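You operate a simulated robot arm through the tools that you are given. There is no shell and no other tool.

Carry out the task below with a simulated robot arm. There is one attempt and no reset: what you move stays moved.

TASK
Unlatch the folding case, lift its lid, hook the stay and switch on.
Fine: both latches; hook the stay before you switch on; leave it on.
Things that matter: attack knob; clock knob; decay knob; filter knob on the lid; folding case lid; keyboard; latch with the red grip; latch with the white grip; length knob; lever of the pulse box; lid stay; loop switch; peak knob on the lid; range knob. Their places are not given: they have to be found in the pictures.

The check looks at the end state, three seconds after you hand in, the way a careful person would. Anything else that was tipped, shoved, dropped, spilled or broken makes it a failure. Lids that push on must go on centred and level and be pressed home; caps that screw on are set level and turned clockwise until they are tight.

THE ROBOT
A 7-joint arm with a two-finger parallel gripper, fixed in place. Base frame: the origin is on the floor under the middle of its stand, x ahead of it, y to its left, z up; the work surface is at about z = 0.74. Units: m, rad, N and s.
It reaches about 0.966 m from its shoulder. Its first joint turns from -2.897 to 2.897 rad. Payload 3.43 kg.
The TCP is the grasp point between the finger pads, 0.03 m short of the fingertips. In the tool frame z runs along the fingers and y along their closing line. The gripper opens to 0.094 m. The fingers are 0.028 m wide and 0.01 m thick; the gripper's body (0.05 by 0.096 m) begins 0.055 m behind the TCP.
Orientation is told as [roll, pitch, yaw] about the base's x, y, z axes, in that order, counted from this pose: with the fingers straight down and closing along the base's y, the tool's x points along the base's -x, its y along +y and its z along -z.

THE INTERFACE
- The arm moves only by the tool arm_command. Its argument "moves" is a list of rows, each a list of 7 numbers: the shift along the tool's x, y, z in cm, then the turn, a rotation vector about the tool's x, y, z in rad, then the finger opening in cm, from 0 to 9.4. In form: [[dx, dy, dz, rx, ry, rz, gripper], ...]. A call has 1 to 20 rows; each row shifts and turns the commanded pose from where the row before left it, along the tool's axes as they then stand. Rows are played at 5 a second. More than 0.05 m and 0.15 rad between two rows, or a gripper value outside its range, and nothing of the call is played. A pose out of reach is approached as far as the arm can. The call stops where the force on the tool passes 40 N (or 10 N more than at its start, if that is more) or the arm is blocked; 0.2 s more then pass. Each finger travels about 0.045 m/s and halts on what it meets, pressing with about 45 N; the grip force reading is that of the motor and also rises with nothing between the fingers. The clock runs only during rows and for 0.2 s after the last one: add rows that do not move to give the fingers time. It gives the time, the measured TCP pose, the force on the tool (base axes), the opening and the grip force at its end, in the units of the frame above (readings bear some noise), with the torque about the TCP (base axes, N m) and any sound that the robot's microphone picked up.
- Cameras (640 x 400 px; columns grow to the right, rows downward): "scene" is now at [0.4328, 0.2906, 1.2814]; the picture's right is [0.99, -0.14, -0.00], its down [-0.11, -0.77, -0.63] and it looks along [0.09, 0.62, -0.78] (base axes); focal length 214 px, centre (320, 200). "wrist" rides on the gripper at [0.076, 0.014, -0.103] in the tool frame; the picture's right is [-0.18, 0.98, 0.00], its down [-0.75, -0.14, -0.64] and it looks along [-0.63, -0.12, 0.77] (tool axes); focal length 243 px, centre (320, 200).
- camera(camera): a new picture of that camera. It takes no simulated time.
- slide_trunk(by): slides the trunk up (or, below 0, down) by that many m; the arm and the scene camera ride with it, the base frame stays. It gives what a move gives, with no picture.
- turn_head(pan, tilt): turns the head with the scene camera to pan (to the left, within 1.798 rad either way) and tilt (down, from -0.506 to 1.204), counted from straight ahead of the robot. It gives what a move gives.
- probe_pixels(camera, pixels): for up to 12 pixels [column, row] of the newest picture of that camera ("zoom" is the newest enlarged one), the place [x, y, z] in the base frame of the surface seen there, good to about 0.002 m. It takes no simulated time.
- enlarge(camera, box): a new picture of the part [left, top, right, bottom] of that camera's present view, enlarged. It takes no simulated time.
- close_job(): hands the job in; it is judged then, once.

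Leave the gripper open and the arm clear of the work at the hand-in unless told otherwise.

The tools are called after "Call:" by a JSON object that holds its "api" and its "payload". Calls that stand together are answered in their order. arm_command: Moves the arm, as the interface text tells. Its arguments: {"type":"object","properties":{"moves":{"type":"array","items":{"type":"array","items":{"type":"number"}}}},"required":["moves"]} The other tools are called the same way: slide_trunk (by) moves the trunk up or down; turn_head (pan, tilt) turns the head that bears the scene camera; camera (camera) takes a picture; probe_pixels (camera, pixels) gives the place of the surface under pixels of a picture; enlarge (camera, box) takes an enlarged picture of a part of a camera's view; close_job () hands the job in.

At the start:

```text
clock: 0.0
ee_pos: [0.4337, 0.3843, 1.3271]
tcp_rot: [0.0, 0.002, -0.001]
wrist_force: [0.1, -1.2, -1.2]
moment: [0.01, 0.0, -0.01]
width: 0.094
gripper_force: 0.0
trunk travel left (down, up): [-0.4, 0.09]
head pan, tilt (commanded): [1.429, 0.894]
```

scene: 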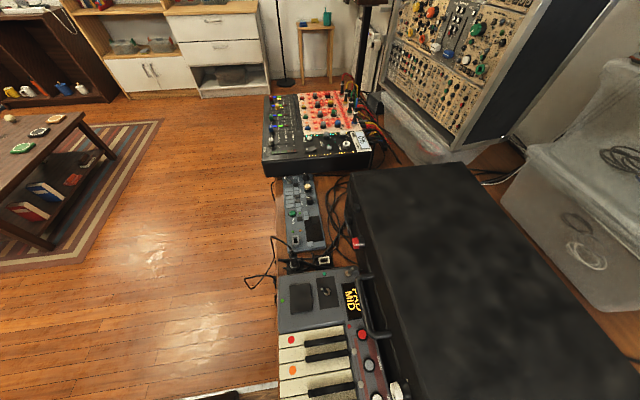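
wrist: 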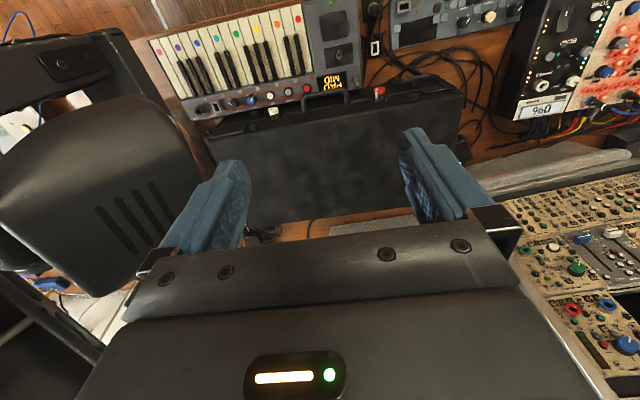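

The scene picture shows a black folding case at the right (columns 350–600, rows 165–400) with a red latch near (357,243), a handle, and perhaps a white latch near (400,390). I'll turn the head to see the whole case.

Call:
{"api": "turn_head", "payload": {"pan": 0.9, "tilt": 1.0}}

Call:
{"api": "camera", "payload": {"camera": "scene"}}

Call:
{"api": "enlarge", "payload": {"camera": "wrist", "box": [180, 60, 500, 260]}}

```text
clock: 0.9
ee_pos: [0.4336, 0.3838, 1.3279]
tcp_rot: [-0.002, 0.0, 0.0]
wrist_force: [-0.1, 0.7, -0.2]
moment: [-0.02, 0.0, 0.04]
width: 0.0941
gripper_force: 0.0
trunk travel left (down, up): [-0.4, 0.09]
head pan, tilt (commanded): [0.901, 1.0]
```

```text
taken
```

scene: 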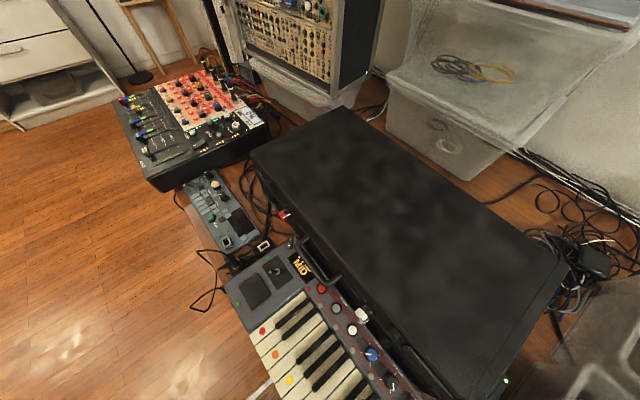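

```text
2.00 times, centred on (340, 160) of wrist
```

zoom: 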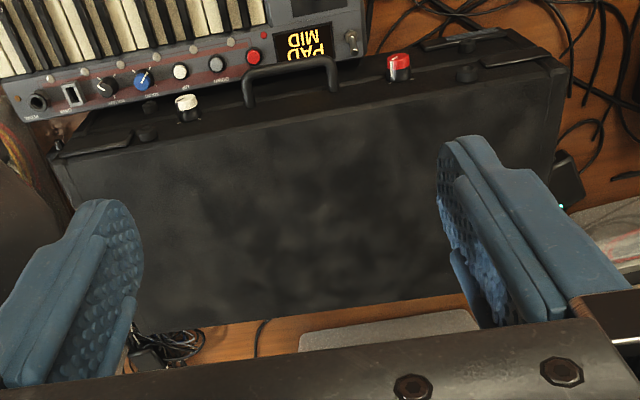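

The case has a red latch at (283,214) and a white latch at (361,313), on the side facing the keyboard. I'll probe key points of the lid, latches, handle and keyboard.

Call:
{"api": "probe_pixels", "payload": {"camera": "scene", "pixels": [[255, 152], [345, 110], [565, 268], [480, 390], [400, 230], [283, 214], [361, 313], [320, 268], [330, 240], [322, 289], [372, 354], [505, 381]]}}

Call:
{"api": "enlarge", "payload": {"camera": "scene", "box": [240, 180, 440, 305]}}

Call:
{"api": "enlarge", "payload": {"camera": "wrist", "box": [230, 70, 430, 195]}}

```text
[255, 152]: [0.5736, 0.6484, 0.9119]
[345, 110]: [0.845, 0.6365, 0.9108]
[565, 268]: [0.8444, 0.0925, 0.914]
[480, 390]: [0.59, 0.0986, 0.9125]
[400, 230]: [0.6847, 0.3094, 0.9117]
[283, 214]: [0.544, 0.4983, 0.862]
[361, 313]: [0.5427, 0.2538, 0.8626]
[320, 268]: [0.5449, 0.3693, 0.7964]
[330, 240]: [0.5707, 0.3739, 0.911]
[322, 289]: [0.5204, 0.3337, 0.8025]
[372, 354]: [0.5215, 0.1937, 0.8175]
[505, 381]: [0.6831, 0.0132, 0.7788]
```

```text
3.20 times, centred on (340, 242) of scene
```

zoom: 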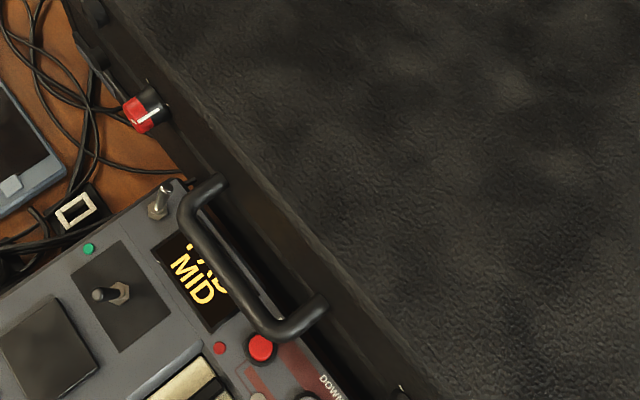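

```text
3.20 times, centred on (330, 132) of wrist
```

zoom: 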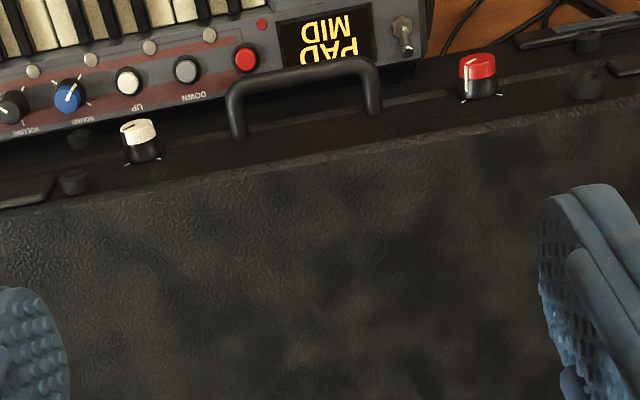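

The latches look like turn-knobs protruding toward −x from the case front (face x≈0.57, knob x≈0.54, z≈0.86). I'll zoom on both latches, on the keyboard panel and on the case edges.

Call:
{"api": "enlarge", "payload": {"camera": "scene", "box": [255, 190, 319, 230]}}

Call:
{"api": "enlarge", "payload": {"camera": "scene", "box": [330, 290, 394, 330]}}

Call:
{"api": "enlarge", "payload": {"camera": "wrist", "box": [340, 70, 420, 120]}}

Call:
{"api": "enlarge", "payload": {"camera": "wrist", "box": [230, 85, 310, 135]}}

```text
10.00 times, centred on (287, 210) of scene
```

zoom: 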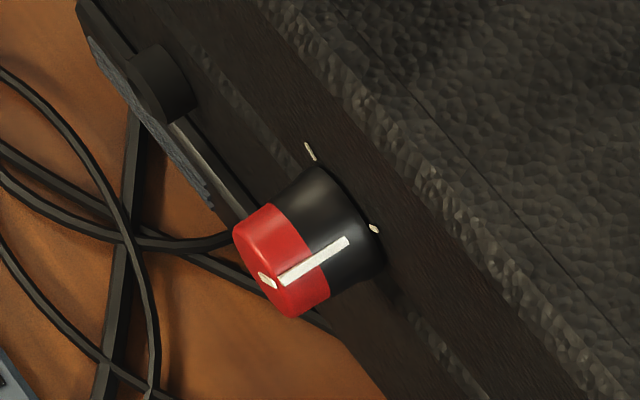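

```text
10.00 times, centred on (362, 310) of scene
```

zoom: 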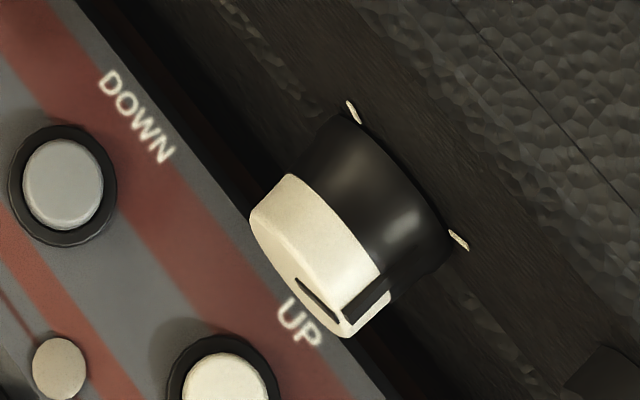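

```text
8.00 times, centred on (380, 95) of wrist
```

zoom: 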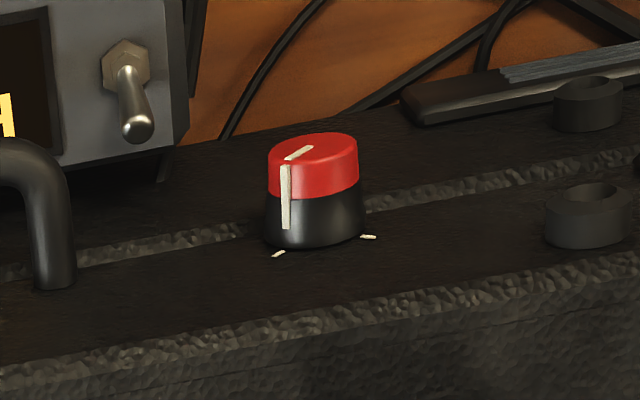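

```text
8.00 times, centred on (270, 110) of wrist
```

zoom: 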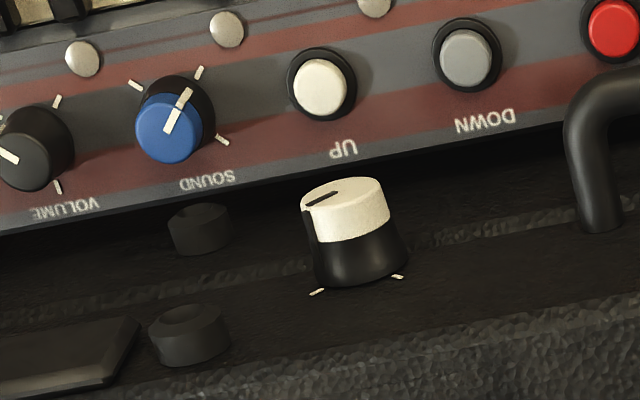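

The two latches are knobs with a pointer line and two tick marks on the case face. To read them I'll bring the wrist camera down in front, looking at the case face: back 13 cm, down 28 cm, then pitch the fingers forward.

Call:
{"api": "arm_command", "payload": {"moves": [[2, 0, 4, 0, 0, 0, 9.4], [2, 0, 4, 0, 0, 0, 9.4], [2, 0, 4, 0, 0, 0, 9.4], [2, 0, 4, 0, 0, 0, 9.4], [2, 0, 4, 0, 0, 0, 9.4], [2, 0, 4, 0, 0, 0, 9.4], [1, 0, 4, 0, 0, 0, 9.4], [0, 0, 0, 0, -0.14, 0, 9.4], [0, 0, 0, 0, -0.14, 0, 9.4], [0, 0, 0, 0, -0.14, 0, 9.4], [0, 0, 0, 0, -0.14, 0, 9.4], [0, 0, 0, 0, -0.14, 0, 9.4], [0, 0, 0, 0, 0, 0, 9.4], [0, 0, 0, 0, 0, 0, 9.4]]}}

Call:
{"api": "camera", "payload": {"camera": "wrist"}}

Call:
{"api": "camera", "payload": {"camera": "scene"}}

```text
clock: 3.1
ee_pos: [0.3784, 0.3782, 1.0419]
tcp_rot: [-0.008, -0.362, -0.201]
wrist_force: [-0.1, -0.9, 0.2]
moment: [-0.01, -0.01, -0.01]
width: 0.0941
gripper_force: 0.1
trunk travel left (down, up): [-0.4, 0.09]
head pan, tilt (commanded): [0.901, 1.0]
stopped in row 10: the arm was blocked; the commanded pose is now the measured one
```

```text
taken
```

wrist: 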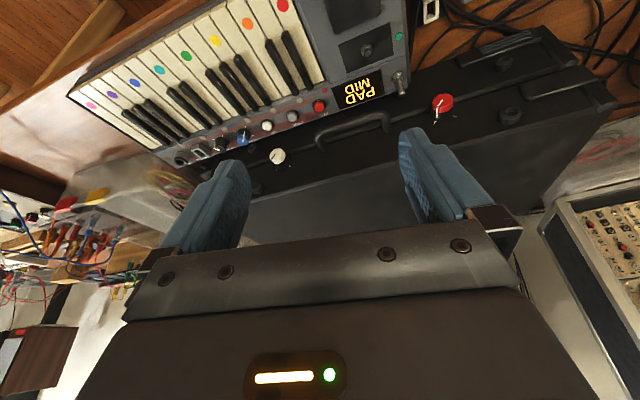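

```text
taken
```

scene: 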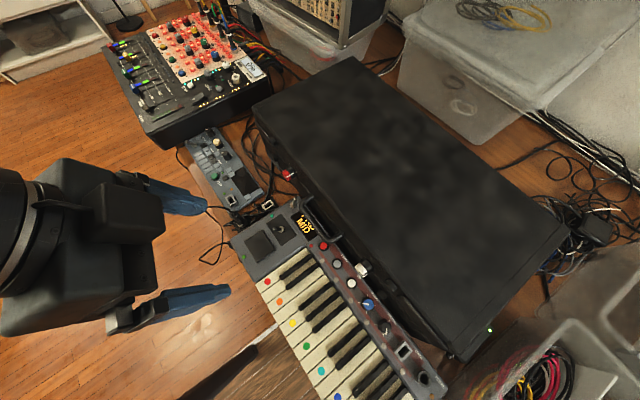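

The arm stopped at row 10 (joint limit or folding, no contact force), now at [0.378,0.378,1.042] with yaw −0.2. Red latch is at (443,104), white latch at (278,156) in the wrist picture. I'll zoom on them now.

Call:
{"api": "enlarge", "payload": {"camera": "wrist", "box": [404, 80, 484, 130]}}

Call:
{"api": "enlarge", "payload": {"camera": "wrist", "box": [238, 131, 318, 181]}}

Call:
{"api": "enlarge", "payload": {"camera": "wrist", "box": [420, 10, 640, 147]}}

```text
8.00 times, centred on (444, 105) of wrist
```

zoom: 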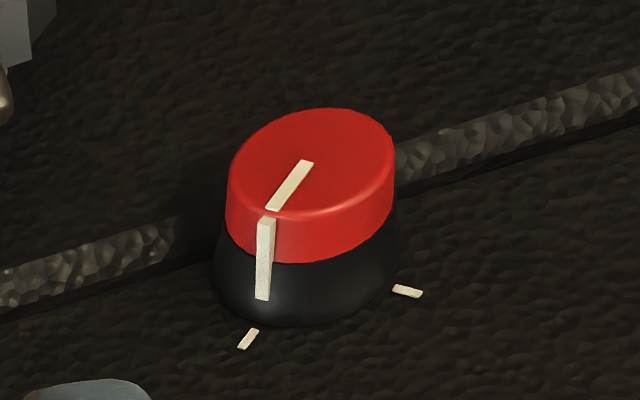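

```text
8.00 times, centred on (278, 156) of wrist
```

zoom: 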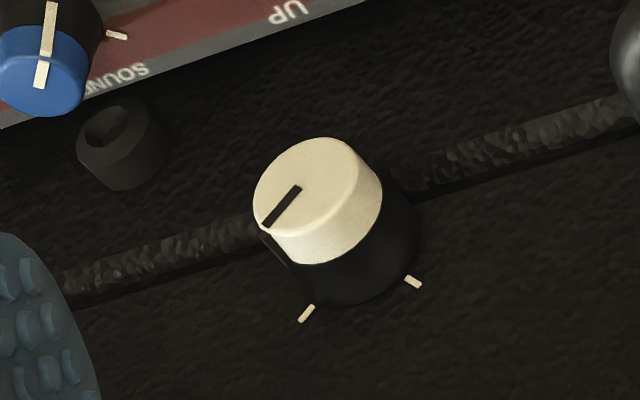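

```text
2.91 times, centred on (530, 78) of wrist
```

zoom: 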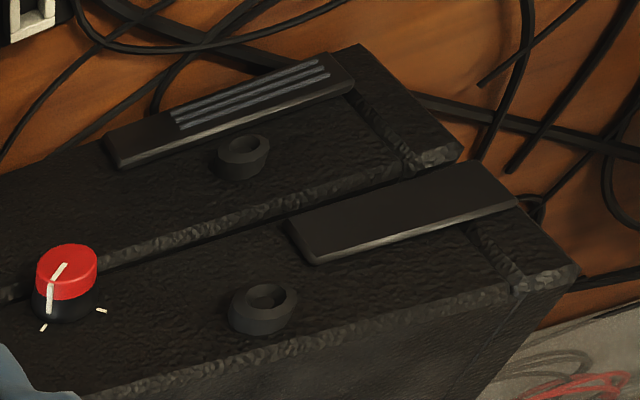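

Both pointers are at the tick on the −y/up side; the other tick is on the +y/up side, so each knob should turn counter-clockwise seen from the front. I'll probe the positions of knob and ticks in zoom, one latch at a time.

Call:
{"api": "enlarge", "payload": {"camera": "wrist", "box": [404, 80, 484, 130]}}

Call:
{"api": "probe_pixels", "payload": {"camera": "zoom", "pixels": [[248, 339], [407, 291], [307, 163], [275, 206], [232, 180], [393, 165], [315, 108], [300, 212], [310, 260], [260, 320], [390, 260], [480, 260]]}}

Call:
{"api": "enlarge", "payload": {"camera": "wrist", "box": [238, 131, 318, 181]}}

Call:
{"api": "probe_pixels", "payload": {"camera": "zoom", "pixels": [[306, 313], [413, 281], [298, 188], [264, 225], [320, 145], [258, 200], [350, 170], [290, 230], [320, 260], [400, 210], [350, 300], [500, 250]]}}

```text
8.00 times, centred on (444, 105) of wrist
```

zoom: 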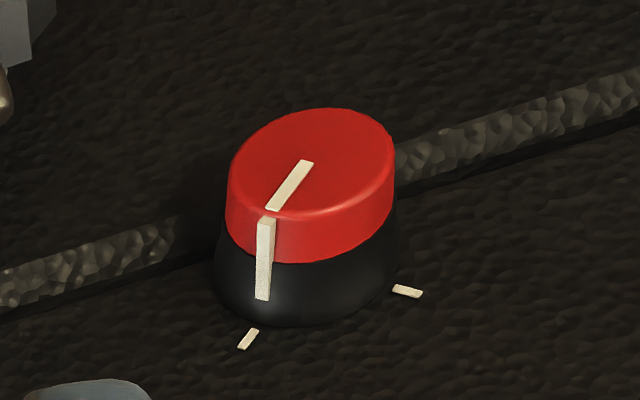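

```text
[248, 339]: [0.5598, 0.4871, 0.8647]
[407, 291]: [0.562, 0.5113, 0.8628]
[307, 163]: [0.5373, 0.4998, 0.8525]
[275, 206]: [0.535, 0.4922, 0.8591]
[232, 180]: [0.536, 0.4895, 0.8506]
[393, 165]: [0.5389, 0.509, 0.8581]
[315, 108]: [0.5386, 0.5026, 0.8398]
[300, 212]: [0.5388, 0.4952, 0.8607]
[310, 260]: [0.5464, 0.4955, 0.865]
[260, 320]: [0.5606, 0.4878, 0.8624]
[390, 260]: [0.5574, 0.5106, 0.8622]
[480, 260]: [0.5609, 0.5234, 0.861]
```

```text
8.00 times, centred on (278, 156) of wrist
```

zoom: 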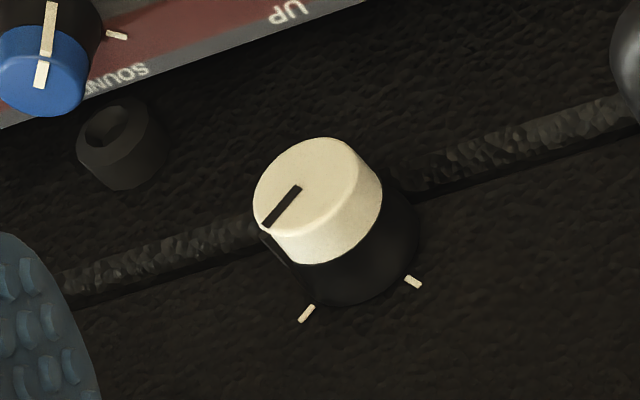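

```text
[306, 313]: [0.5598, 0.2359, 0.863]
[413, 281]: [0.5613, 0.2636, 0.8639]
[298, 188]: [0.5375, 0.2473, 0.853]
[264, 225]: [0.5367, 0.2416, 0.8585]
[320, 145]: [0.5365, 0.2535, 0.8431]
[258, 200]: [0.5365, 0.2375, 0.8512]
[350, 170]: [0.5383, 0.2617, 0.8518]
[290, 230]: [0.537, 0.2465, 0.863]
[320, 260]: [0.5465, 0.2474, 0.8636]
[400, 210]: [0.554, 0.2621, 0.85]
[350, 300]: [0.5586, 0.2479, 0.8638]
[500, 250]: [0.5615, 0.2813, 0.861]
```

Red knob: axis at y≈0.4995, z≈0.851, from x 0.536 to 0.561, ~24 mm across; ticks lie at ±45° from up, so a 90° turn. White knob: y≈0.250, z≈0.851. Next I check the handle and the split line so I know which half carries the handle.

Call:
{"api": "enlarge", "payload": {"camera": "wrist", "box": [290, 90, 418, 170]}}

Call:
{"api": "probe_pixels", "payload": {"camera": "zoom", "pixels": [[165, 260], [150, 220], [300, 150], [450, 115], [475, 150], [480, 200], [180, 300], [320, 220], [560, 90], [330, 330], [560, 200], [230, 195]]}}

Call:
{"api": "enlarge", "payload": {"camera": "scene", "box": [280, 180, 480, 305]}}

```text
5.00 times, centred on (354, 130) of wrist
```

zoom: 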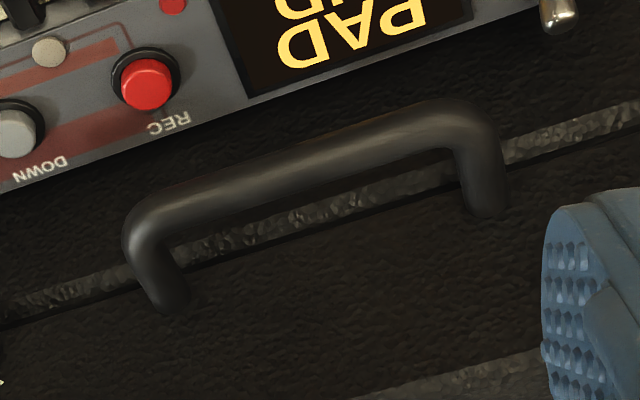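

```text
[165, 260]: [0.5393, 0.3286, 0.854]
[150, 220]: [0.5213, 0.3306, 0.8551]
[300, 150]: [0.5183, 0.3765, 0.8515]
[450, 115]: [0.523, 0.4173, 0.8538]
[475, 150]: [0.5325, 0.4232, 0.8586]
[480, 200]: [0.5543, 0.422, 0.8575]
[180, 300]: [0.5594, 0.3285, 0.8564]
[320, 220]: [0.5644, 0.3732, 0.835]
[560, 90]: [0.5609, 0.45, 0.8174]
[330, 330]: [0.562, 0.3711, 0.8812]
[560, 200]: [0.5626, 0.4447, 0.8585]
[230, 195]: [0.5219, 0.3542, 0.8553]
```

```text
3.20 times, centred on (380, 242) of scene
```

zoom: 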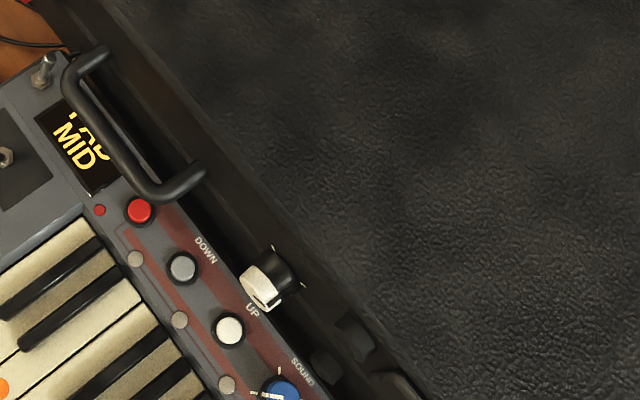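

The handle is on the lid (bar at x≈0.523, z≈0.855, y 0.328–0.422); split line at z≈0.84. Now I move to a pre-grasp above/in front of the red latch: forward 9 cm, left 7 cm, remove the yaw, pitch to about 0.6 rad.

Call:
{"api": "arm_command", "payload": {"moves": [[-2.31, 2.88, 0.88, 0, 0, 0, 5], [-2.31, 2.88, 0.88, 0, 0, 0, 5], [-2.31, 2.88, 0.88, 0, 0, 0, 5], [0, 0, 0, -0.036, 0, -0.094, 5], [0, 0, 0, -0.036, 0, -0.094, 5], [0, 0, 0, 0, -0.12, 0, 5], [0, 0, 0, 0, -0.12, 0, 5], [0, 0, 0, 0, 0, 0, 5]]}}

```text
clock: 4.9
ee_pos: [0.4705, 0.4436, 1.0381]
tcp_rot: [-0.017, -0.6, 0.005]
wrist_force: [-0.2, 0.1, -0.4]
moment: [0.0, -0.02, -0.01]
width: 0.0499
gripper_force: 0.2
trunk travel left (down, up): [-0.4, 0.09]
head pan, tilt (commanded): [0.901, 1.0]
```

Pose is good (pitch −0.6). Now down to the pre-grasp (about 12 cm back from the red knob along the fingers) with a +0.35 rad lean about base x.

Call:
{"api": "arm_command", "payload": {"moves": [[2.0, 0.75, 2.43, 0, 0, 0, 5], [2.0, 0.75, 2.43, 0, 0, 0, 5], [2.0, 0.74, 2.42, 0, 0, 0, 5], [0, 0, 0, -0.101, 0, 0.069, 5], [0, 0, 0, -0.101, 0, 0.069, 5], [0, 0, 0, -0.101, 0, 0.069, 5], [0, 0, 0, 0, 0, 0, 5]]}}

Call:
{"api": "camera", "payload": {"camera": "wrist"}}

Call:
{"api": "camera", "payload": {"camera": "scene"}}

```text
clock: 6.5
ee_pos: [0.4683, 0.4622, 0.9459]
tcp_rot: [0.422, -0.562, -0.251]
wrist_force: [-1.1, -0.9, 0.2]
moment: [-0.01, 0.01, 0.0]
width: 0.0502
gripper_force: 0.1
trunk travel left (down, up): [-0.4, 0.09]
head pan, tilt (commanded): [0.901, 1.0]
```

```text
taken
```

wrist: 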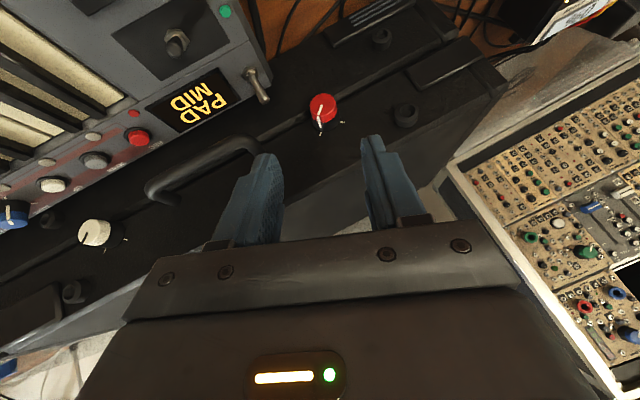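

```text
taken
```

scene: 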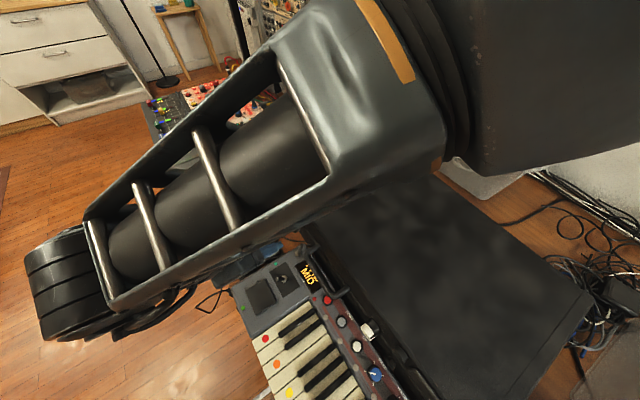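

Pose matches the plan; the red knob is at (322,107) in the wrist view, between and ahead of the fingers. I advance 7 cm along the fingers with small lateral correction, then look again.

Call:
{"api": "arm_command", "payload": {"moves": [[0.3, 0.1, 2.4, 0, 0, 0, 5], [0.2, 0.1, 2.4, 0, 0, 0, 5], [0.2, 0.1, 2.4, 0, 0, 0, 5], [0, 0, 0, 0, 0, 0, 5], [0, 0, 0, 0, 0, 0, 5]]}}

Call:
{"api": "camera", "payload": {"camera": "wrist"}}

Call:
{"api": "enlarge", "payload": {"camera": "wrist", "box": [200, 50, 440, 200]}}

```text
clock: 7.7
ee_pos: [0.4905, 0.4925, 0.8846]
tcp_rot: [0.417, -0.557, -0.224]
wrist_force: [0.5, 0.6, -0.1]
moment: [0.02, -0.01, 0.0]
width: 0.05
gripper_force: 0.1
trunk travel left (down, up): [-0.4, 0.09]
head pan, tilt (commanded): [0.901, 1.0]
```

```text
taken
```

wrist: 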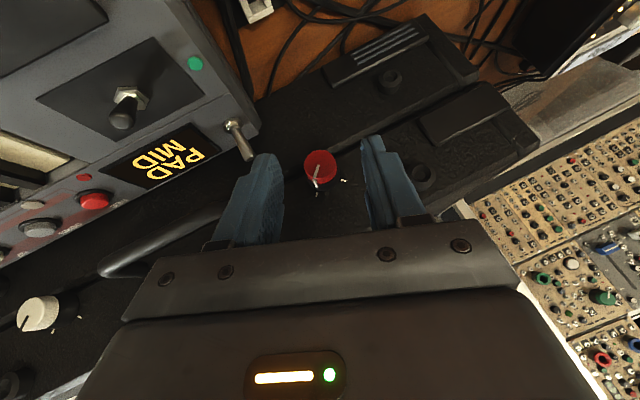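

```text
2.67 times, centred on (320, 125) of wrist
```

zoom: 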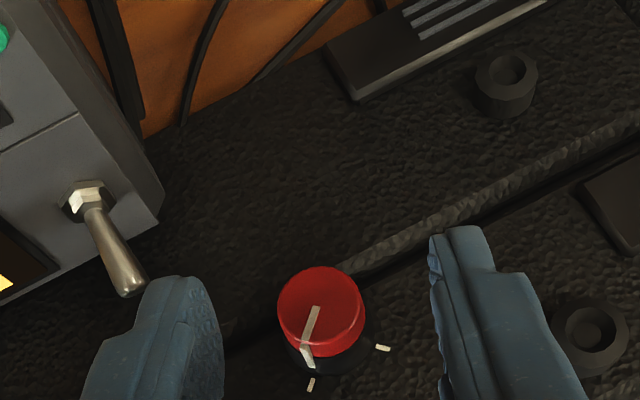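

The knob sits between the fingers; a metal toggle of the keyboard is near the left finger at (240,140). I'll probe the toggle tip, knob and fingertips and re-read the pose with a null move.

Call:
{"api": "probe_pixels", "payload": {"camera": "wrist", "pixels": [[249, 157], [233, 127], [320, 165], [315, 185], [265, 160], [378, 140], [272, 240], [370, 210], [228, 105], [250, 120]]}}

Call:
{"api": "arm_command", "payload": {"moves": [[0, 0, 0, 0, 0, 0, 5], [0, 0, 0, 0, 0, 0, 5]]}}

```text
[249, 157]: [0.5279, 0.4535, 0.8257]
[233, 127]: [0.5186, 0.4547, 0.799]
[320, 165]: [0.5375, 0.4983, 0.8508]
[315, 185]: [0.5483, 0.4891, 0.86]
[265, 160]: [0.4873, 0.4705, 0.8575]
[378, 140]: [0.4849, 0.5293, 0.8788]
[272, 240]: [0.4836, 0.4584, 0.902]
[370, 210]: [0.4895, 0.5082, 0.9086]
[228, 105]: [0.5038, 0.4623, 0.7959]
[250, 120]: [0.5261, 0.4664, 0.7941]
```

```text
clock: 8.3
ee_pos: [0.4902, 0.4911, 0.8848]
tcp_rot: [0.418, -0.557, -0.224]
wrist_force: [-0.4, -0.2, -0.6]
moment: [-0.01, 0.03, 0.03]
width: 0.0497
gripper_force: 0.1
trunk travel left (down, up): [-0.4, 0.09]
head pan, tilt (commanded): [0.901, 1.0]
```

Toggle tip is at [0.528,0.4535,0.826], about 1.5–2 cm clear of the planned finger path. I correct laterally, narrow to 4.4 cm and advance 2.5 cm.

Call:
{"api": "arm_command", "payload": {"moves": [[-0.7, -0.2, 0, 0, 0, 0, 4.4], [-0.6, -0.1, 0, 0, 0, 0, 4.4], [0, 0, 1.3, 0, 0, 0, 4.4], [0, 0, 1.2, 0, 0, 0, 4.4], [0, 0, 0, 0, 0, 0, 4.4], [0, 0, 0, 0, 0, 0, 4.4]]}}

Call:
{"api": "enlarge", "payload": {"camera": "wrist", "box": [200, 50, 440, 200]}}

```text
clock: 9.7
ee_pos: [0.5156, 0.4922, 0.872]
tcp_rot: [0.418, -0.559, -0.226]
wrist_force: [-0.1, 0.7, -0.1]
moment: [-0.02, 0.0, 0.01]
width: 0.0439
gripper_force: 0.1
trunk travel left (down, up): [-0.4, 0.09]
head pan, tilt (commanded): [0.901, 1.0]
```

```text
2.67 times, centred on (320, 125) of wrist
```

zoom: 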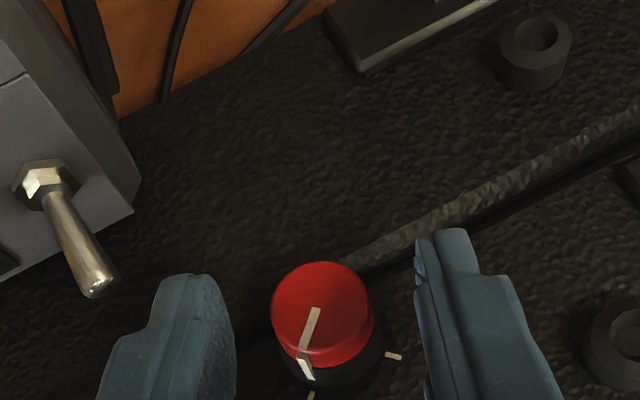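

At [0.516,0.492,0.872], aligned; remaining 2.6 cm straight along the fingers. I advance to the knob.

Call:
{"api": "arm_command", "payload": {"moves": [[0, 0, 0.9, 0, 0, 0, 4.4], [0, 0, 0.9, 0, 0, 0, 4.4], [0, 0, 0.8, 0, 0, 0, 4.4], [0, 0, 0, 0, 0, 0, 4.4], [0, 0, 0, 0, 0, 0, 4.4]]}}

Call:
{"api": "enlarge", "payload": {"camera": "wrist", "box": [200, 50, 440, 200]}}

```text
clock: 10.9
ee_pos: [0.5317, 0.5007, 0.8517]
tcp_rot: [0.419, -0.56, -0.227]
wrist_force: [0.5, -0.4, 0.4]
moment: [-0.01, -0.01, 0.0]
width: 0.044
gripper_force: 0.1
trunk travel left (down, up): [-0.4, 0.09]
head pan, tilt (commanded): [0.901, 1.0]
```

```text
2.67 times, centred on (320, 125) of wrist
```

zoom: 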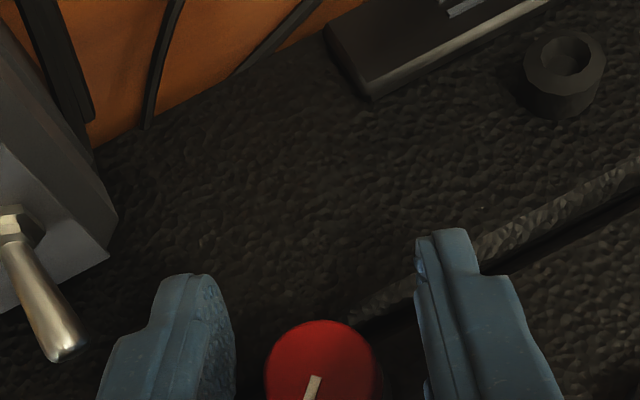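

TCP is at the knob centre [0.532,0.501,0.852]. Close the fingers on it.

Call:
{"api": "arm_command", "payload": {"moves": [[0, 0, 0, 0, 0, 0, 2.0], [0, 0, 0, 0, 0, 0, 2.0], [0, 0, 0, 0, 0, 0, 2.0], [0, 0, 0, 0, 0, 0, 2.0]]}}

Call:
{"api": "enlarge", "payload": {"camera": "wrist", "box": [200, 50, 440, 200]}}

```text
clock: 11.9
ee_pos: [0.5313, 0.5004, 0.8503]
tcp_rot: [0.417, -0.559, -0.225]
wrist_force: [-1.3, -10.5, -2.5]
moment: [-0.03, -0.08, -0.15]
width: 0.0264
gripper_force: 45.1
trunk travel left (down, up): [-0.4, 0.09]
head pan, tilt (commanded): [0.901, 1.0]
```

```text
2.67 times, centred on (320, 125) of wrist
```

zoom: 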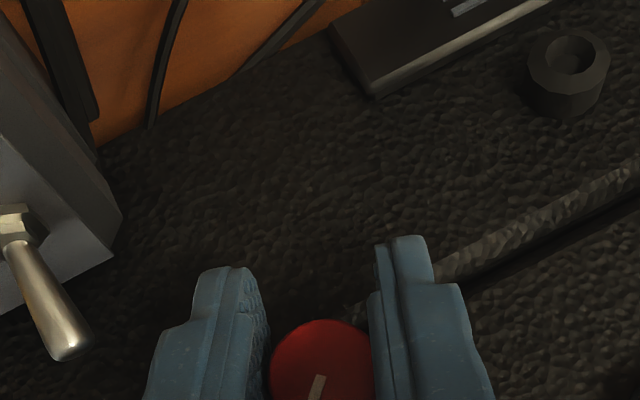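

Gripped (width 26 mm, 45 N). Now rotate the hand about the knob axis (base −x rotation): start with 4 rows of −0.13 rad.

Call:
{"api": "arm_command", "payload": {"moves": [[0, 0, 0, 0.107, 0, -0.0734, 2.0], [0, 0, 0, 0.107, 0, -0.0734, 2.0], [0, 0, 0, 0.107, 0, -0.0734, 2.0], [0, 0, 0, 0.107, 0, -0.0734, 2.0], [0, 0, 0, 0, 0, 0, 2.0]]}}

Call:
{"api": "enlarge", "payload": {"camera": "wrist", "box": [200, 50, 440, 200]}}

```text
clock: 12.6
ee_pos: [0.5317, 0.4996, 0.8513]
tcp_rot: [0.118, -0.575, -0.068]
wrist_force: [-17.9, 3.9, 10.5]
moment: [0.03, 0.95, 0.19]
width: 0.0264
gripper_force: 44.8
trunk travel left (down, up): [-0.4, 0.09]
head pan, tilt (commanded): [0.901, 1.0]
stopped in row 3: the force on the tool passed its limit at 56 N (the readings are from after the stop); the commanded pose is now the measured one
```

```text
2.67 times, centred on (320, 125) of wrist
```

zoom: 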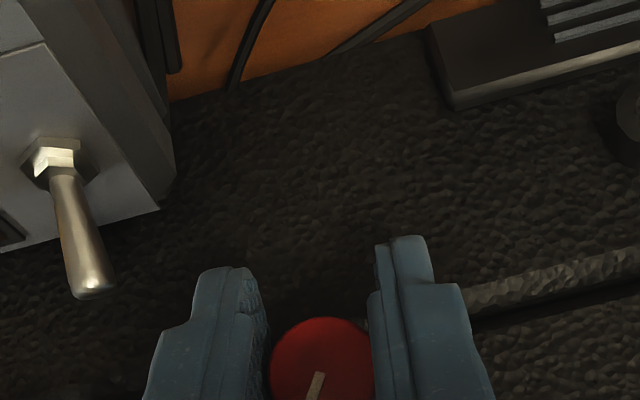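

The knob turned with the hand (~0.28 rad), but the force limit tripped; the −x force suggests fingertips press the case face. I'll pause with a small −x back-off (3 mm) and read the forces. In tool axes base −x ≈ (+0.83, 0, −0.56).

Call:
{"api": "arm_command", "payload": {"moves": [[0.12, 0, -0.08, 0, 0, 0, 2.0], [0.12, 0, -0.08, 0, 0, 0, 2.0], [0, 0, 0, 0, 0, 0, 2.0]]}}

```text
clock: 13.3
ee_pos: [0.5326, 0.4998, 0.8512]
tcp_rot: [0.123, -0.575, -0.077]
wrist_force: [-16.3, 6.0, 10.2]
moment: [0.01, 0.31, 0.21]
width: 0.026
gripper_force: 44.5
trunk travel left (down, up): [-0.4, 0.09]
head pan, tilt (commanded): [0.901, 1.0]
stopped in row 3: the force on the tool passed its limit at 41 N (the readings are from after the stop); the commanded pose is now the measured one
```

Stress remains in the grip. I'll open slightly to release it and see whether the knob stays where turned.

Call:
{"api": "arm_command", "payload": {"moves": [[0, 0, 0, 0, 0, 0, 3.6], [0, 0, 0, 0, 0, 0, 3.6], [0, 0, 0, 0, 0, 0, 3.6]]}}

Call:
{"api": "camera", "payload": {"camera": "wrist"}}

Call:
{"api": "enlarge", "payload": {"camera": "wrist", "box": [240, 130, 400, 230]}}

```text
clock: 14.1
ee_pos: [0.5314, 0.501, 0.8515]
tcp_rot: [0.12, -0.578, -0.077]
wrist_force: [-21.6, 15.0, 9.1]
moment: [0.31, 0.18, 0.12]
width: 0.0273
gripper_force: 0.1
trunk travel left (down, up): [-0.4, 0.09]
head pan, tilt (commanded): [0.901, 1.0]
```

```text
taken
```

wrist: 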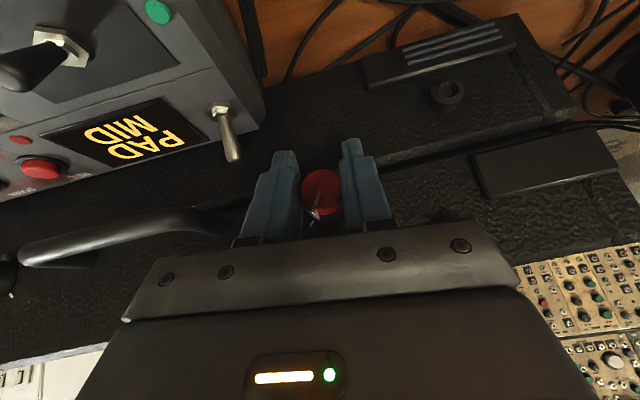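

```text
4.00 times, centred on (320, 180) of wrist
```

zoom: 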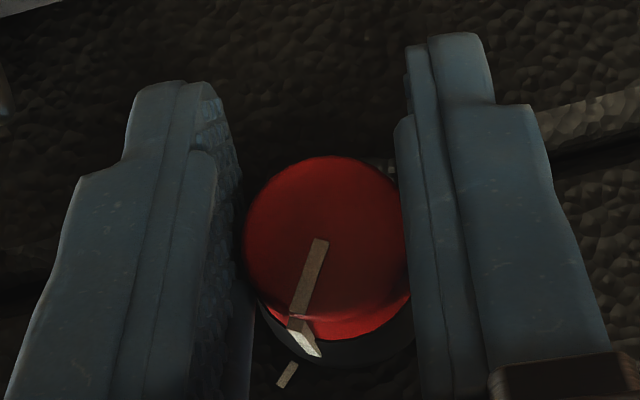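

Fingers only opened to 27 mm and a −22 N x-force remains, so the fingertips are pressing against the case face. I'll back off in −x by 6 mm with the gripper opening.

Call:
{"api": "arm_command", "payload": {"moves": [[0.17, 0, -0.11, 0, 0, 0, 3.8], [0.17, 0, -0.11, 0, 0, 0, 3.8], [0.17, 0, -0.11, 0, 0, 0, 3.8], [0, 0, 0, 0, 0, 0, 3.8], [0, 0, 0, 0, 0, 0, 3.8]]}}

Call:
{"api": "enlarge", "payload": {"camera": "wrist", "box": [240, 130, 400, 230]}}

```text
clock: 15.3
ee_pos: [0.5316, 0.4961, 0.8509]
tcp_rot: [0.119, -0.582, -0.084]
wrist_force: [-3.7, -5.4, 14.3]
moment: [0.15, -0.34, -0.04]
width: 0.0359
gripper_force: 0.1
trunk travel left (down, up): [-0.4, 0.09]
head pan, tilt (commanded): [0.901, 1.0]
```

```text
4.00 times, centred on (320, 180) of wrist
```

zoom: 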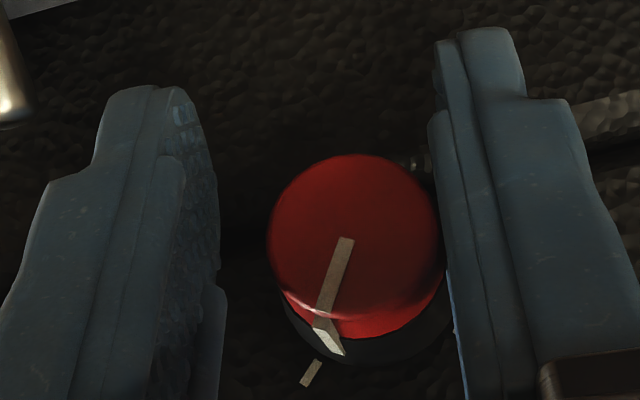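

The fingers are free now (36 mm) but the arm hardly moved in x and pushes +14 N in z. I open more and back straight out along the fingers a bit to relieve everything.

Call:
{"api": "arm_command", "payload": {"moves": [[0, 0, 0, 0, 0, 0, 4.6], [0, 0, -0.5, 0, 0, 0, 4.6], [0, 0, -0.5, 0, 0, 0, 4.6], [0, 0, 0, 0, 0, 0, 4.6], [0, 0, 0, 0, 0, 0, 4.6]]}}

Call:
{"api": "camera", "payload": {"camera": "wrist"}}

Call:
{"api": "camera", "payload": {"camera": "scene"}}

```text
clock: 16.5
ee_pos: [0.5244, 0.4956, 0.857]
tcp_rot: [0.117, -0.576, -0.085]
wrist_force: [-0.1, -0.7, 0.5]
moment: [0.0, 0.01, 0.0]
width: 0.0459
gripper_force: 0.0
trunk travel left (down, up): [-0.4, 0.09]
head pan, tilt (commanded): [0.901, 1.0]
```

```text
taken
```

wrist: 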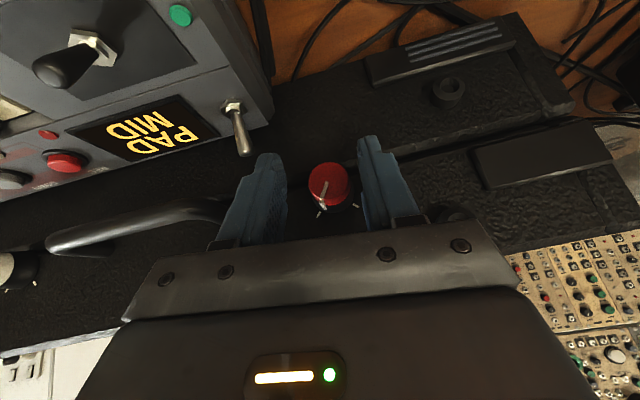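

```text
taken
```

scene: 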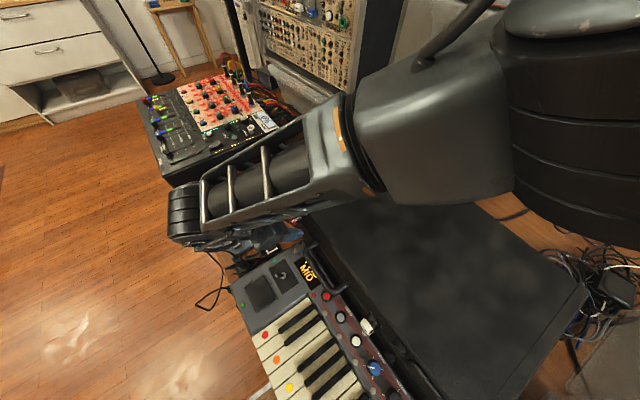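

Contact is gone (force ≈0). The scene view shows the forearm with the elbow hanging over the case — to keep in mind when lifting the lid. Let me zoom at the red knob to see its pointer against the ticks.

Call:
{"api": "enlarge", "payload": {"camera": "wrist", "box": [280, 150, 376, 210]}}

Call:
{"api": "probe_pixels", "payload": {"camera": "zoom", "pixels": [[310, 205], [285, 290], [265, 425], [330, 120], [200, 190], [430, 200], [260, 430], [510, 370], [320, 190]]}}

```text
6.67 times, centred on (328, 180) of wrist
```

zoom: 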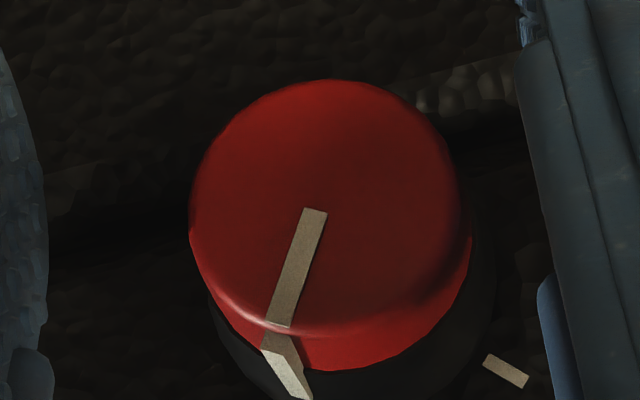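

```text
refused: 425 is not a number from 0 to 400
```

Call:
{"api": "probe_pixels", "payload": {"camera": "zoom", "pixels": [[313, 210], [280, 320], [330, 82], [192, 210], [465, 215], [505, 370], [325, 150]]}}

Call:
{"api": "enlarge", "payload": {"camera": "wrist", "box": [256, 150, 400, 240]}}

Call:
{"api": "probe_pixels", "payload": {"camera": "zoom", "pixels": [[280, 285], [450, 247], [330, 140], [300, 215]]}}

```text
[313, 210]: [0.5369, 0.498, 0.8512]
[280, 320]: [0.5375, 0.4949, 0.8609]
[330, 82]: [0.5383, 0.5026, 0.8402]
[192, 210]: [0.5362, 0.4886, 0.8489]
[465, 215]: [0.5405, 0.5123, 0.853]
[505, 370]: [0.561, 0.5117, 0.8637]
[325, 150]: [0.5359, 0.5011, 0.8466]
```

```text
4.44 times, centred on (328, 195) of wrist
```

zoom: 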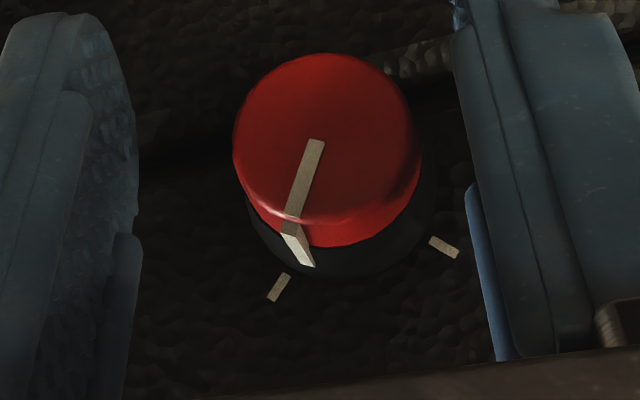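

```text
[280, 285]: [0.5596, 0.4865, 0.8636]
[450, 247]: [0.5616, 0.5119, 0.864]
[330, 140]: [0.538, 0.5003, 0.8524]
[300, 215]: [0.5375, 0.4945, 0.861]
```

The pointer has turned ~25° and stays there (now ~20° short of vertical). I'll regrip with the fingertips clear of the case face: re-lean to +0.3 rad, TCP about 1 cm above the knob axis and x=0.526, then check.

Call:
{"api": "arm_command", "payload": {"moves": [[0, 0, 0, -0.074, 0, 0.051, 4.4], [0, 0, 0, -0.074, 0, 0.051, 4.4], [-0.3, 0.27, -0.15, 0, 0, 0, 4.4], [0, 0, 0, 0, 0, 0, 4.4], [0, 0, 0, 0, 0, 0, 4.4]]}}

Call:
{"api": "enlarge", "payload": {"camera": "wrist", "box": [240, 110, 400, 210]}}

```text
clock: 17.7
ee_pos: [0.524, 0.5008, 0.8644]
tcp_rot: [0.331, -0.556, -0.192]
wrist_force: [-0.1, 0.6, -0.7]
moment: [-0.01, -0.02, -0.01]
width: 0.0441
gripper_force: 0.1
trunk travel left (down, up): [-0.4, 0.09]
head pan, tilt (commanded): [0.901, 1.0]
```

```text
4.00 times, centred on (320, 160) of wrist
```

zoom: 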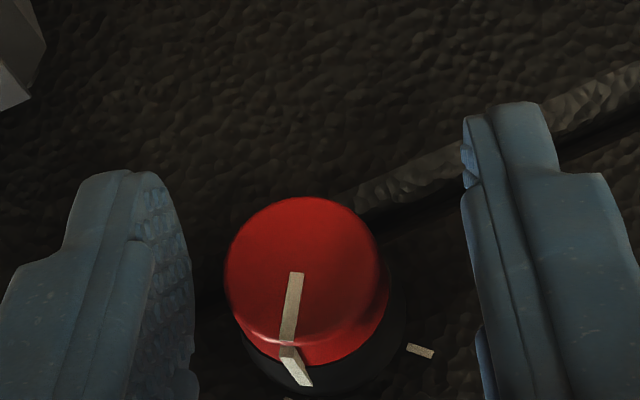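

The TCP is a few mm off ([0.524,0.501,0.864]); correct by −4 mm in tool y and +3 mm forward, then close.

Call:
{"api": "arm_command", "payload": {"moves": [[0, -0.44, 0.32, 0, 0, 0, 4.4], [0, 0, 0, 0, 0, 0, 4.4], [0, 0, 0, 0, 0, 0, 4.4]]}}

Call:
{"api": "enlarge", "payload": {"camera": "wrist", "box": [240, 110, 400, 210]}}

```text
clock: 18.5
ee_pos: [0.5241, 0.4959, 0.86]
tcp_rot: [0.329, -0.555, -0.193]
wrist_force: [-0.2, -0.3, -0.1]
moment: [-0.01, 0.01, 0.01]
width: 0.044
gripper_force: 0.0
trunk travel left (down, up): [-0.4, 0.09]
head pan, tilt (commanded): [0.901, 1.0]
```

```text
4.00 times, centred on (320, 160) of wrist
```

zoom: 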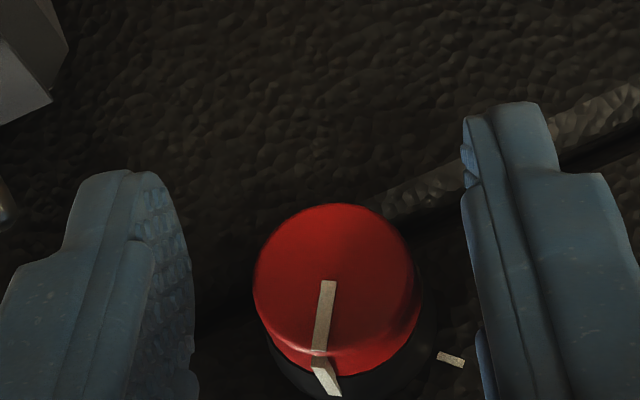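

Centred. Close, then turn in small steps (−0.07 rad per row) while watching the force.

Call:
{"api": "arm_command", "payload": {"moves": [[0, 0, 0, 0, 0, 0, 2.0], [0, 0, 0, 0, 0, 0, 2.0], [0, 0, 0, 0, 0, 0, 2.0], [0, 0, 0, 0, 0, 0, 2.0], [0, 0.06, 0, 0.0578, 0, -0.0395, 2.0], [0, 0.06, 0, 0.0578, 0, -0.0395, 2.0], [0, 0.06, 0, 0.0578, 0, -0.0395, 2.0], [0, 0, 0, 0, 0, 0, 2.0]]}}

```text
clock: 20.0
ee_pos: [0.5255, 0.4999, 0.8589]
tcp_rot: [0.146, -0.563, -0.092]
wrist_force: [-11.6, 6.0, 10.7]
moment: [0.07, 0.83, 0.55]
width: 0.0243
gripper_force: 45.0
trunk travel left (down, up): [-0.4, 0.09]
head pan, tilt (commanded): [0.901, 1.0]
stopped in row 7: the force on the tool passed its limit at 52 N (the readings are from after the stop); the commanded pose is now the measured one
```

Again ~0.19 rad turned before a 52 N spike — likely tracking lag during the rotation. I'll go much slower: −0.02 rad per row.

Call:
{"api": "arm_command", "payload": {"moves": [[0, 0, 0, 0, 0, 0, 2.0], [0, 0.02, 0, 0.0165, 0, -0.0113, 2.0], [0, 0.02, 0, 0.0165, 0, -0.0113, 2.0], [0, 0.02, 0, 0.0165, 0, -0.0113, 2.0], [0, 0.02, 0, 0.0165, 0, -0.0113, 2.0], [0, 0, 0, 0, 0, 0, 2.0]]}}

```text
clock: 20.6
ee_pos: [0.5251, 0.4992, 0.8586]
tcp_rot: [0.134, -0.559, -0.087]
wrist_force: [-13.7, 4.7, 12.8]
moment: [0.04, 0.42, 0.43]
width: 0.0241
gripper_force: 44.8
trunk travel left (down, up): [-0.4, 0.09]
head pan, tilt (commanded): [0.901, 1.0]
stopped in row 2: the force on the tool passed its limit at 44 N (the readings are from after the stop); the commanded pose is now the measured one
```

Still a residual force pushing the tool back along −z_t (about 19 N). I'll try relaxing it by retreating 1.5 mm along the fingers while gripping, and read the force.

Call:
{"api": "arm_command", "payload": {"moves": [[0, 0, -0.05, 0, 0, 0, 2.0], [0, 0, -0.05, 0, 0, 0, 2.0], [0, 0, -0.05, 0, 0, 0, 2.0]]}}

Call:
{"api": "enlarge", "payload": {"camera": "wrist", "box": [240, 110, 400, 210]}}

```text
clock: 21.4
ee_pos: [0.5259, 0.4996, 0.8607]
tcp_rot: [0.131, -0.563, -0.085]
wrist_force: [-16.4, 26.9, 10.8]
moment: [0.29, 1.09, 0.86]
width: 0.0241
gripper_force: 44.7
trunk travel left (down, up): [-0.4, 0.09]
head pan, tilt (commanded): [0.901, 1.0]
```

```text
4.00 times, centred on (320, 160) of wrist
```

zoom: 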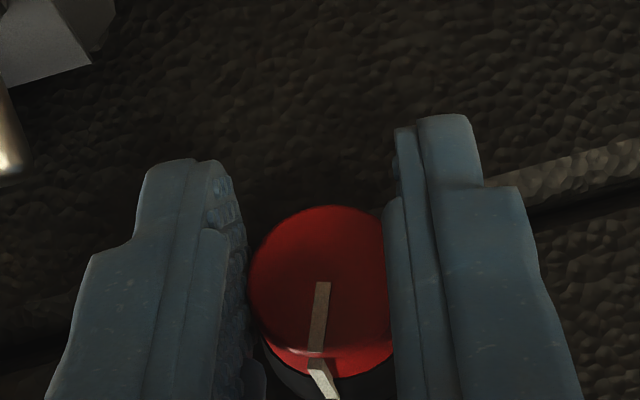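

The y force rose to +27 N with commanded resets (pose noise × stiffness). I'll test the sign/stiffness: shift +0.6 mm in tool y and read the force.

Call:
{"api": "arm_command", "payload": {"moves": [[0, 0.06, 0, 0, 0, 0, 2.0], [0, 0, 0, 0, 0, 0, 2.0], [0, 0, 0, 0, 0, 0, 2.0]]}}

```text
clock: 22.2
ee_pos: [0.5246, 0.4985, 0.8598]
tcp_rot: [0.129, -0.561, -0.082]
wrist_force: [-25.8, 24.4, 3.6]
moment: [0.27, -0.47, 0.59]
width: 0.0244
gripper_force: 44.9
trunk travel left (down, up): [-0.4, 0.09]
head pan, tilt (commanded): [0.901, 1.0]
```

Not conclusive; I'll release, let the forces go to zero and check the pointer angle.

Call:
{"api": "arm_command", "payload": {"moves": [[0, 0, 0, 0, 0, 0, 4.4], [0, 0, 0, 0, 0, 0, 4.4], [0, 0, 0, 0, 0, 0, 4.4], [0, 0, 0, 0, 0, 0, 4.4]]}}

Call:
{"api": "enlarge", "payload": {"camera": "wrist", "box": [240, 110, 400, 210]}}

Call:
{"api": "probe_pixels", "payload": {"camera": "zoom", "pixels": [[320, 285], [310, 345], [420, 130], [150, 170], [130, 250], [480, 200]]}}

```text
clock: 23.2
ee_pos: [0.5271, 0.4986, 0.8612]
tcp_rot: [0.131, -0.563, -0.087]
wrist_force: [0.4, 0.4, 0.8]
moment: [0.02, 0.02, 0.01]
width: 0.0443
gripper_force: 0.1
trunk travel left (down, up): [-0.4, 0.09]
head pan, tilt (commanded): [0.901, 1.0]
```

```text
4.00 times, centred on (320, 160) of wrist
```

zoom: 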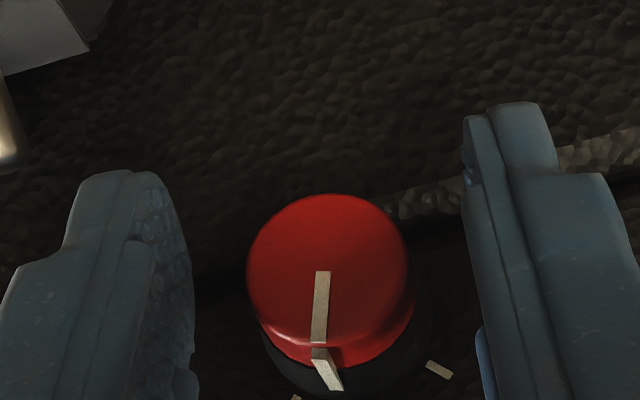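

```text
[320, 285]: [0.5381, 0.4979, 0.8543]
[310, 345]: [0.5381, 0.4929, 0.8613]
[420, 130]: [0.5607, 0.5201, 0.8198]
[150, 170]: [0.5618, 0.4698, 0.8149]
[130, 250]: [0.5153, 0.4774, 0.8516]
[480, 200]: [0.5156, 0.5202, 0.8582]
```

The knob has turned only ~20–25° in total. Twisting is cleaner if the hand is closer to coaxial with the knob (mostly joint 7 motion). I'll retreat 6 cm, remove the lean, and pitch the fingers further forward to ~1.0 rad.

Call:
{"api": "arm_command", "payload": {"moves": [[0, 0, -2, 0, 0, 0, 4.4], [0, 0, -2, 0, 0, 0, 4.4], [0, 0, -2, 0, 0, 0, 4.4], [0, 0, 0, 0.107, 0, -0.073, 4.4], [0, 0, 0, 0, -0.1, 0, 4.4], [0, 0, 0, 0, -0.1, 0, 4.4], [0, 0, 0, 0, -0.1, 0, 4.4], [0, 0, 0, 0, -0.1, 0, 4.4], [0, 0, 0, 0, 0, 0, 4.4], [0, 0, 0, 0, 0, 0, 4.4]]}}

Call:
{"api": "camera", "payload": {"camera": "wrist"}}

Call:
{"api": "camera", "payload": {"camera": "scene"}}

```text
clock: 24.4
ee_pos: [0.5301, 0.4691, 0.9026]
tcp_rot: [-0.036, -0.621, -0.08]
wrist_force: [-22.2, 6.7, 1.2]
moment: [0.43, 0.37, 0.73]
width: 0.0467
gripper_force: 2.3
trunk travel left (down, up): [-0.4, 0.09]
head pan, tilt (commanded): [0.901, 1.0]
stopped in row 6: the force on the tool passed its limit at 64 N (the readings are from after the stop); the commanded pose is now the measured one
```

```text
taken
```

wrist: 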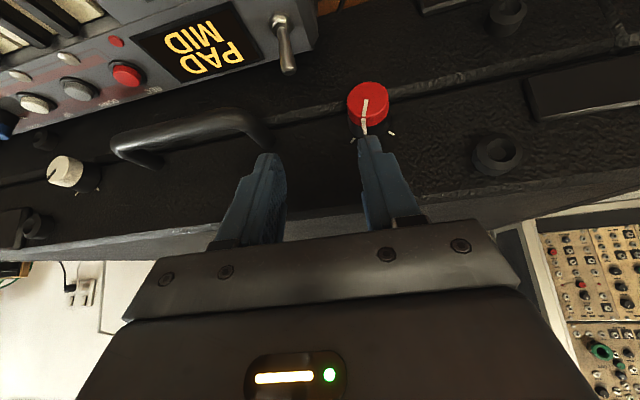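

```text
taken
```

scene: 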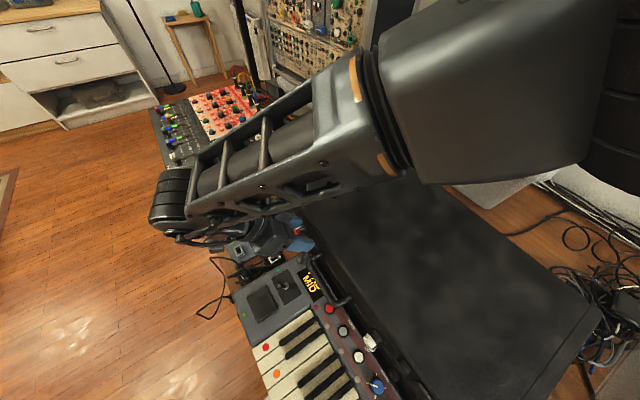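

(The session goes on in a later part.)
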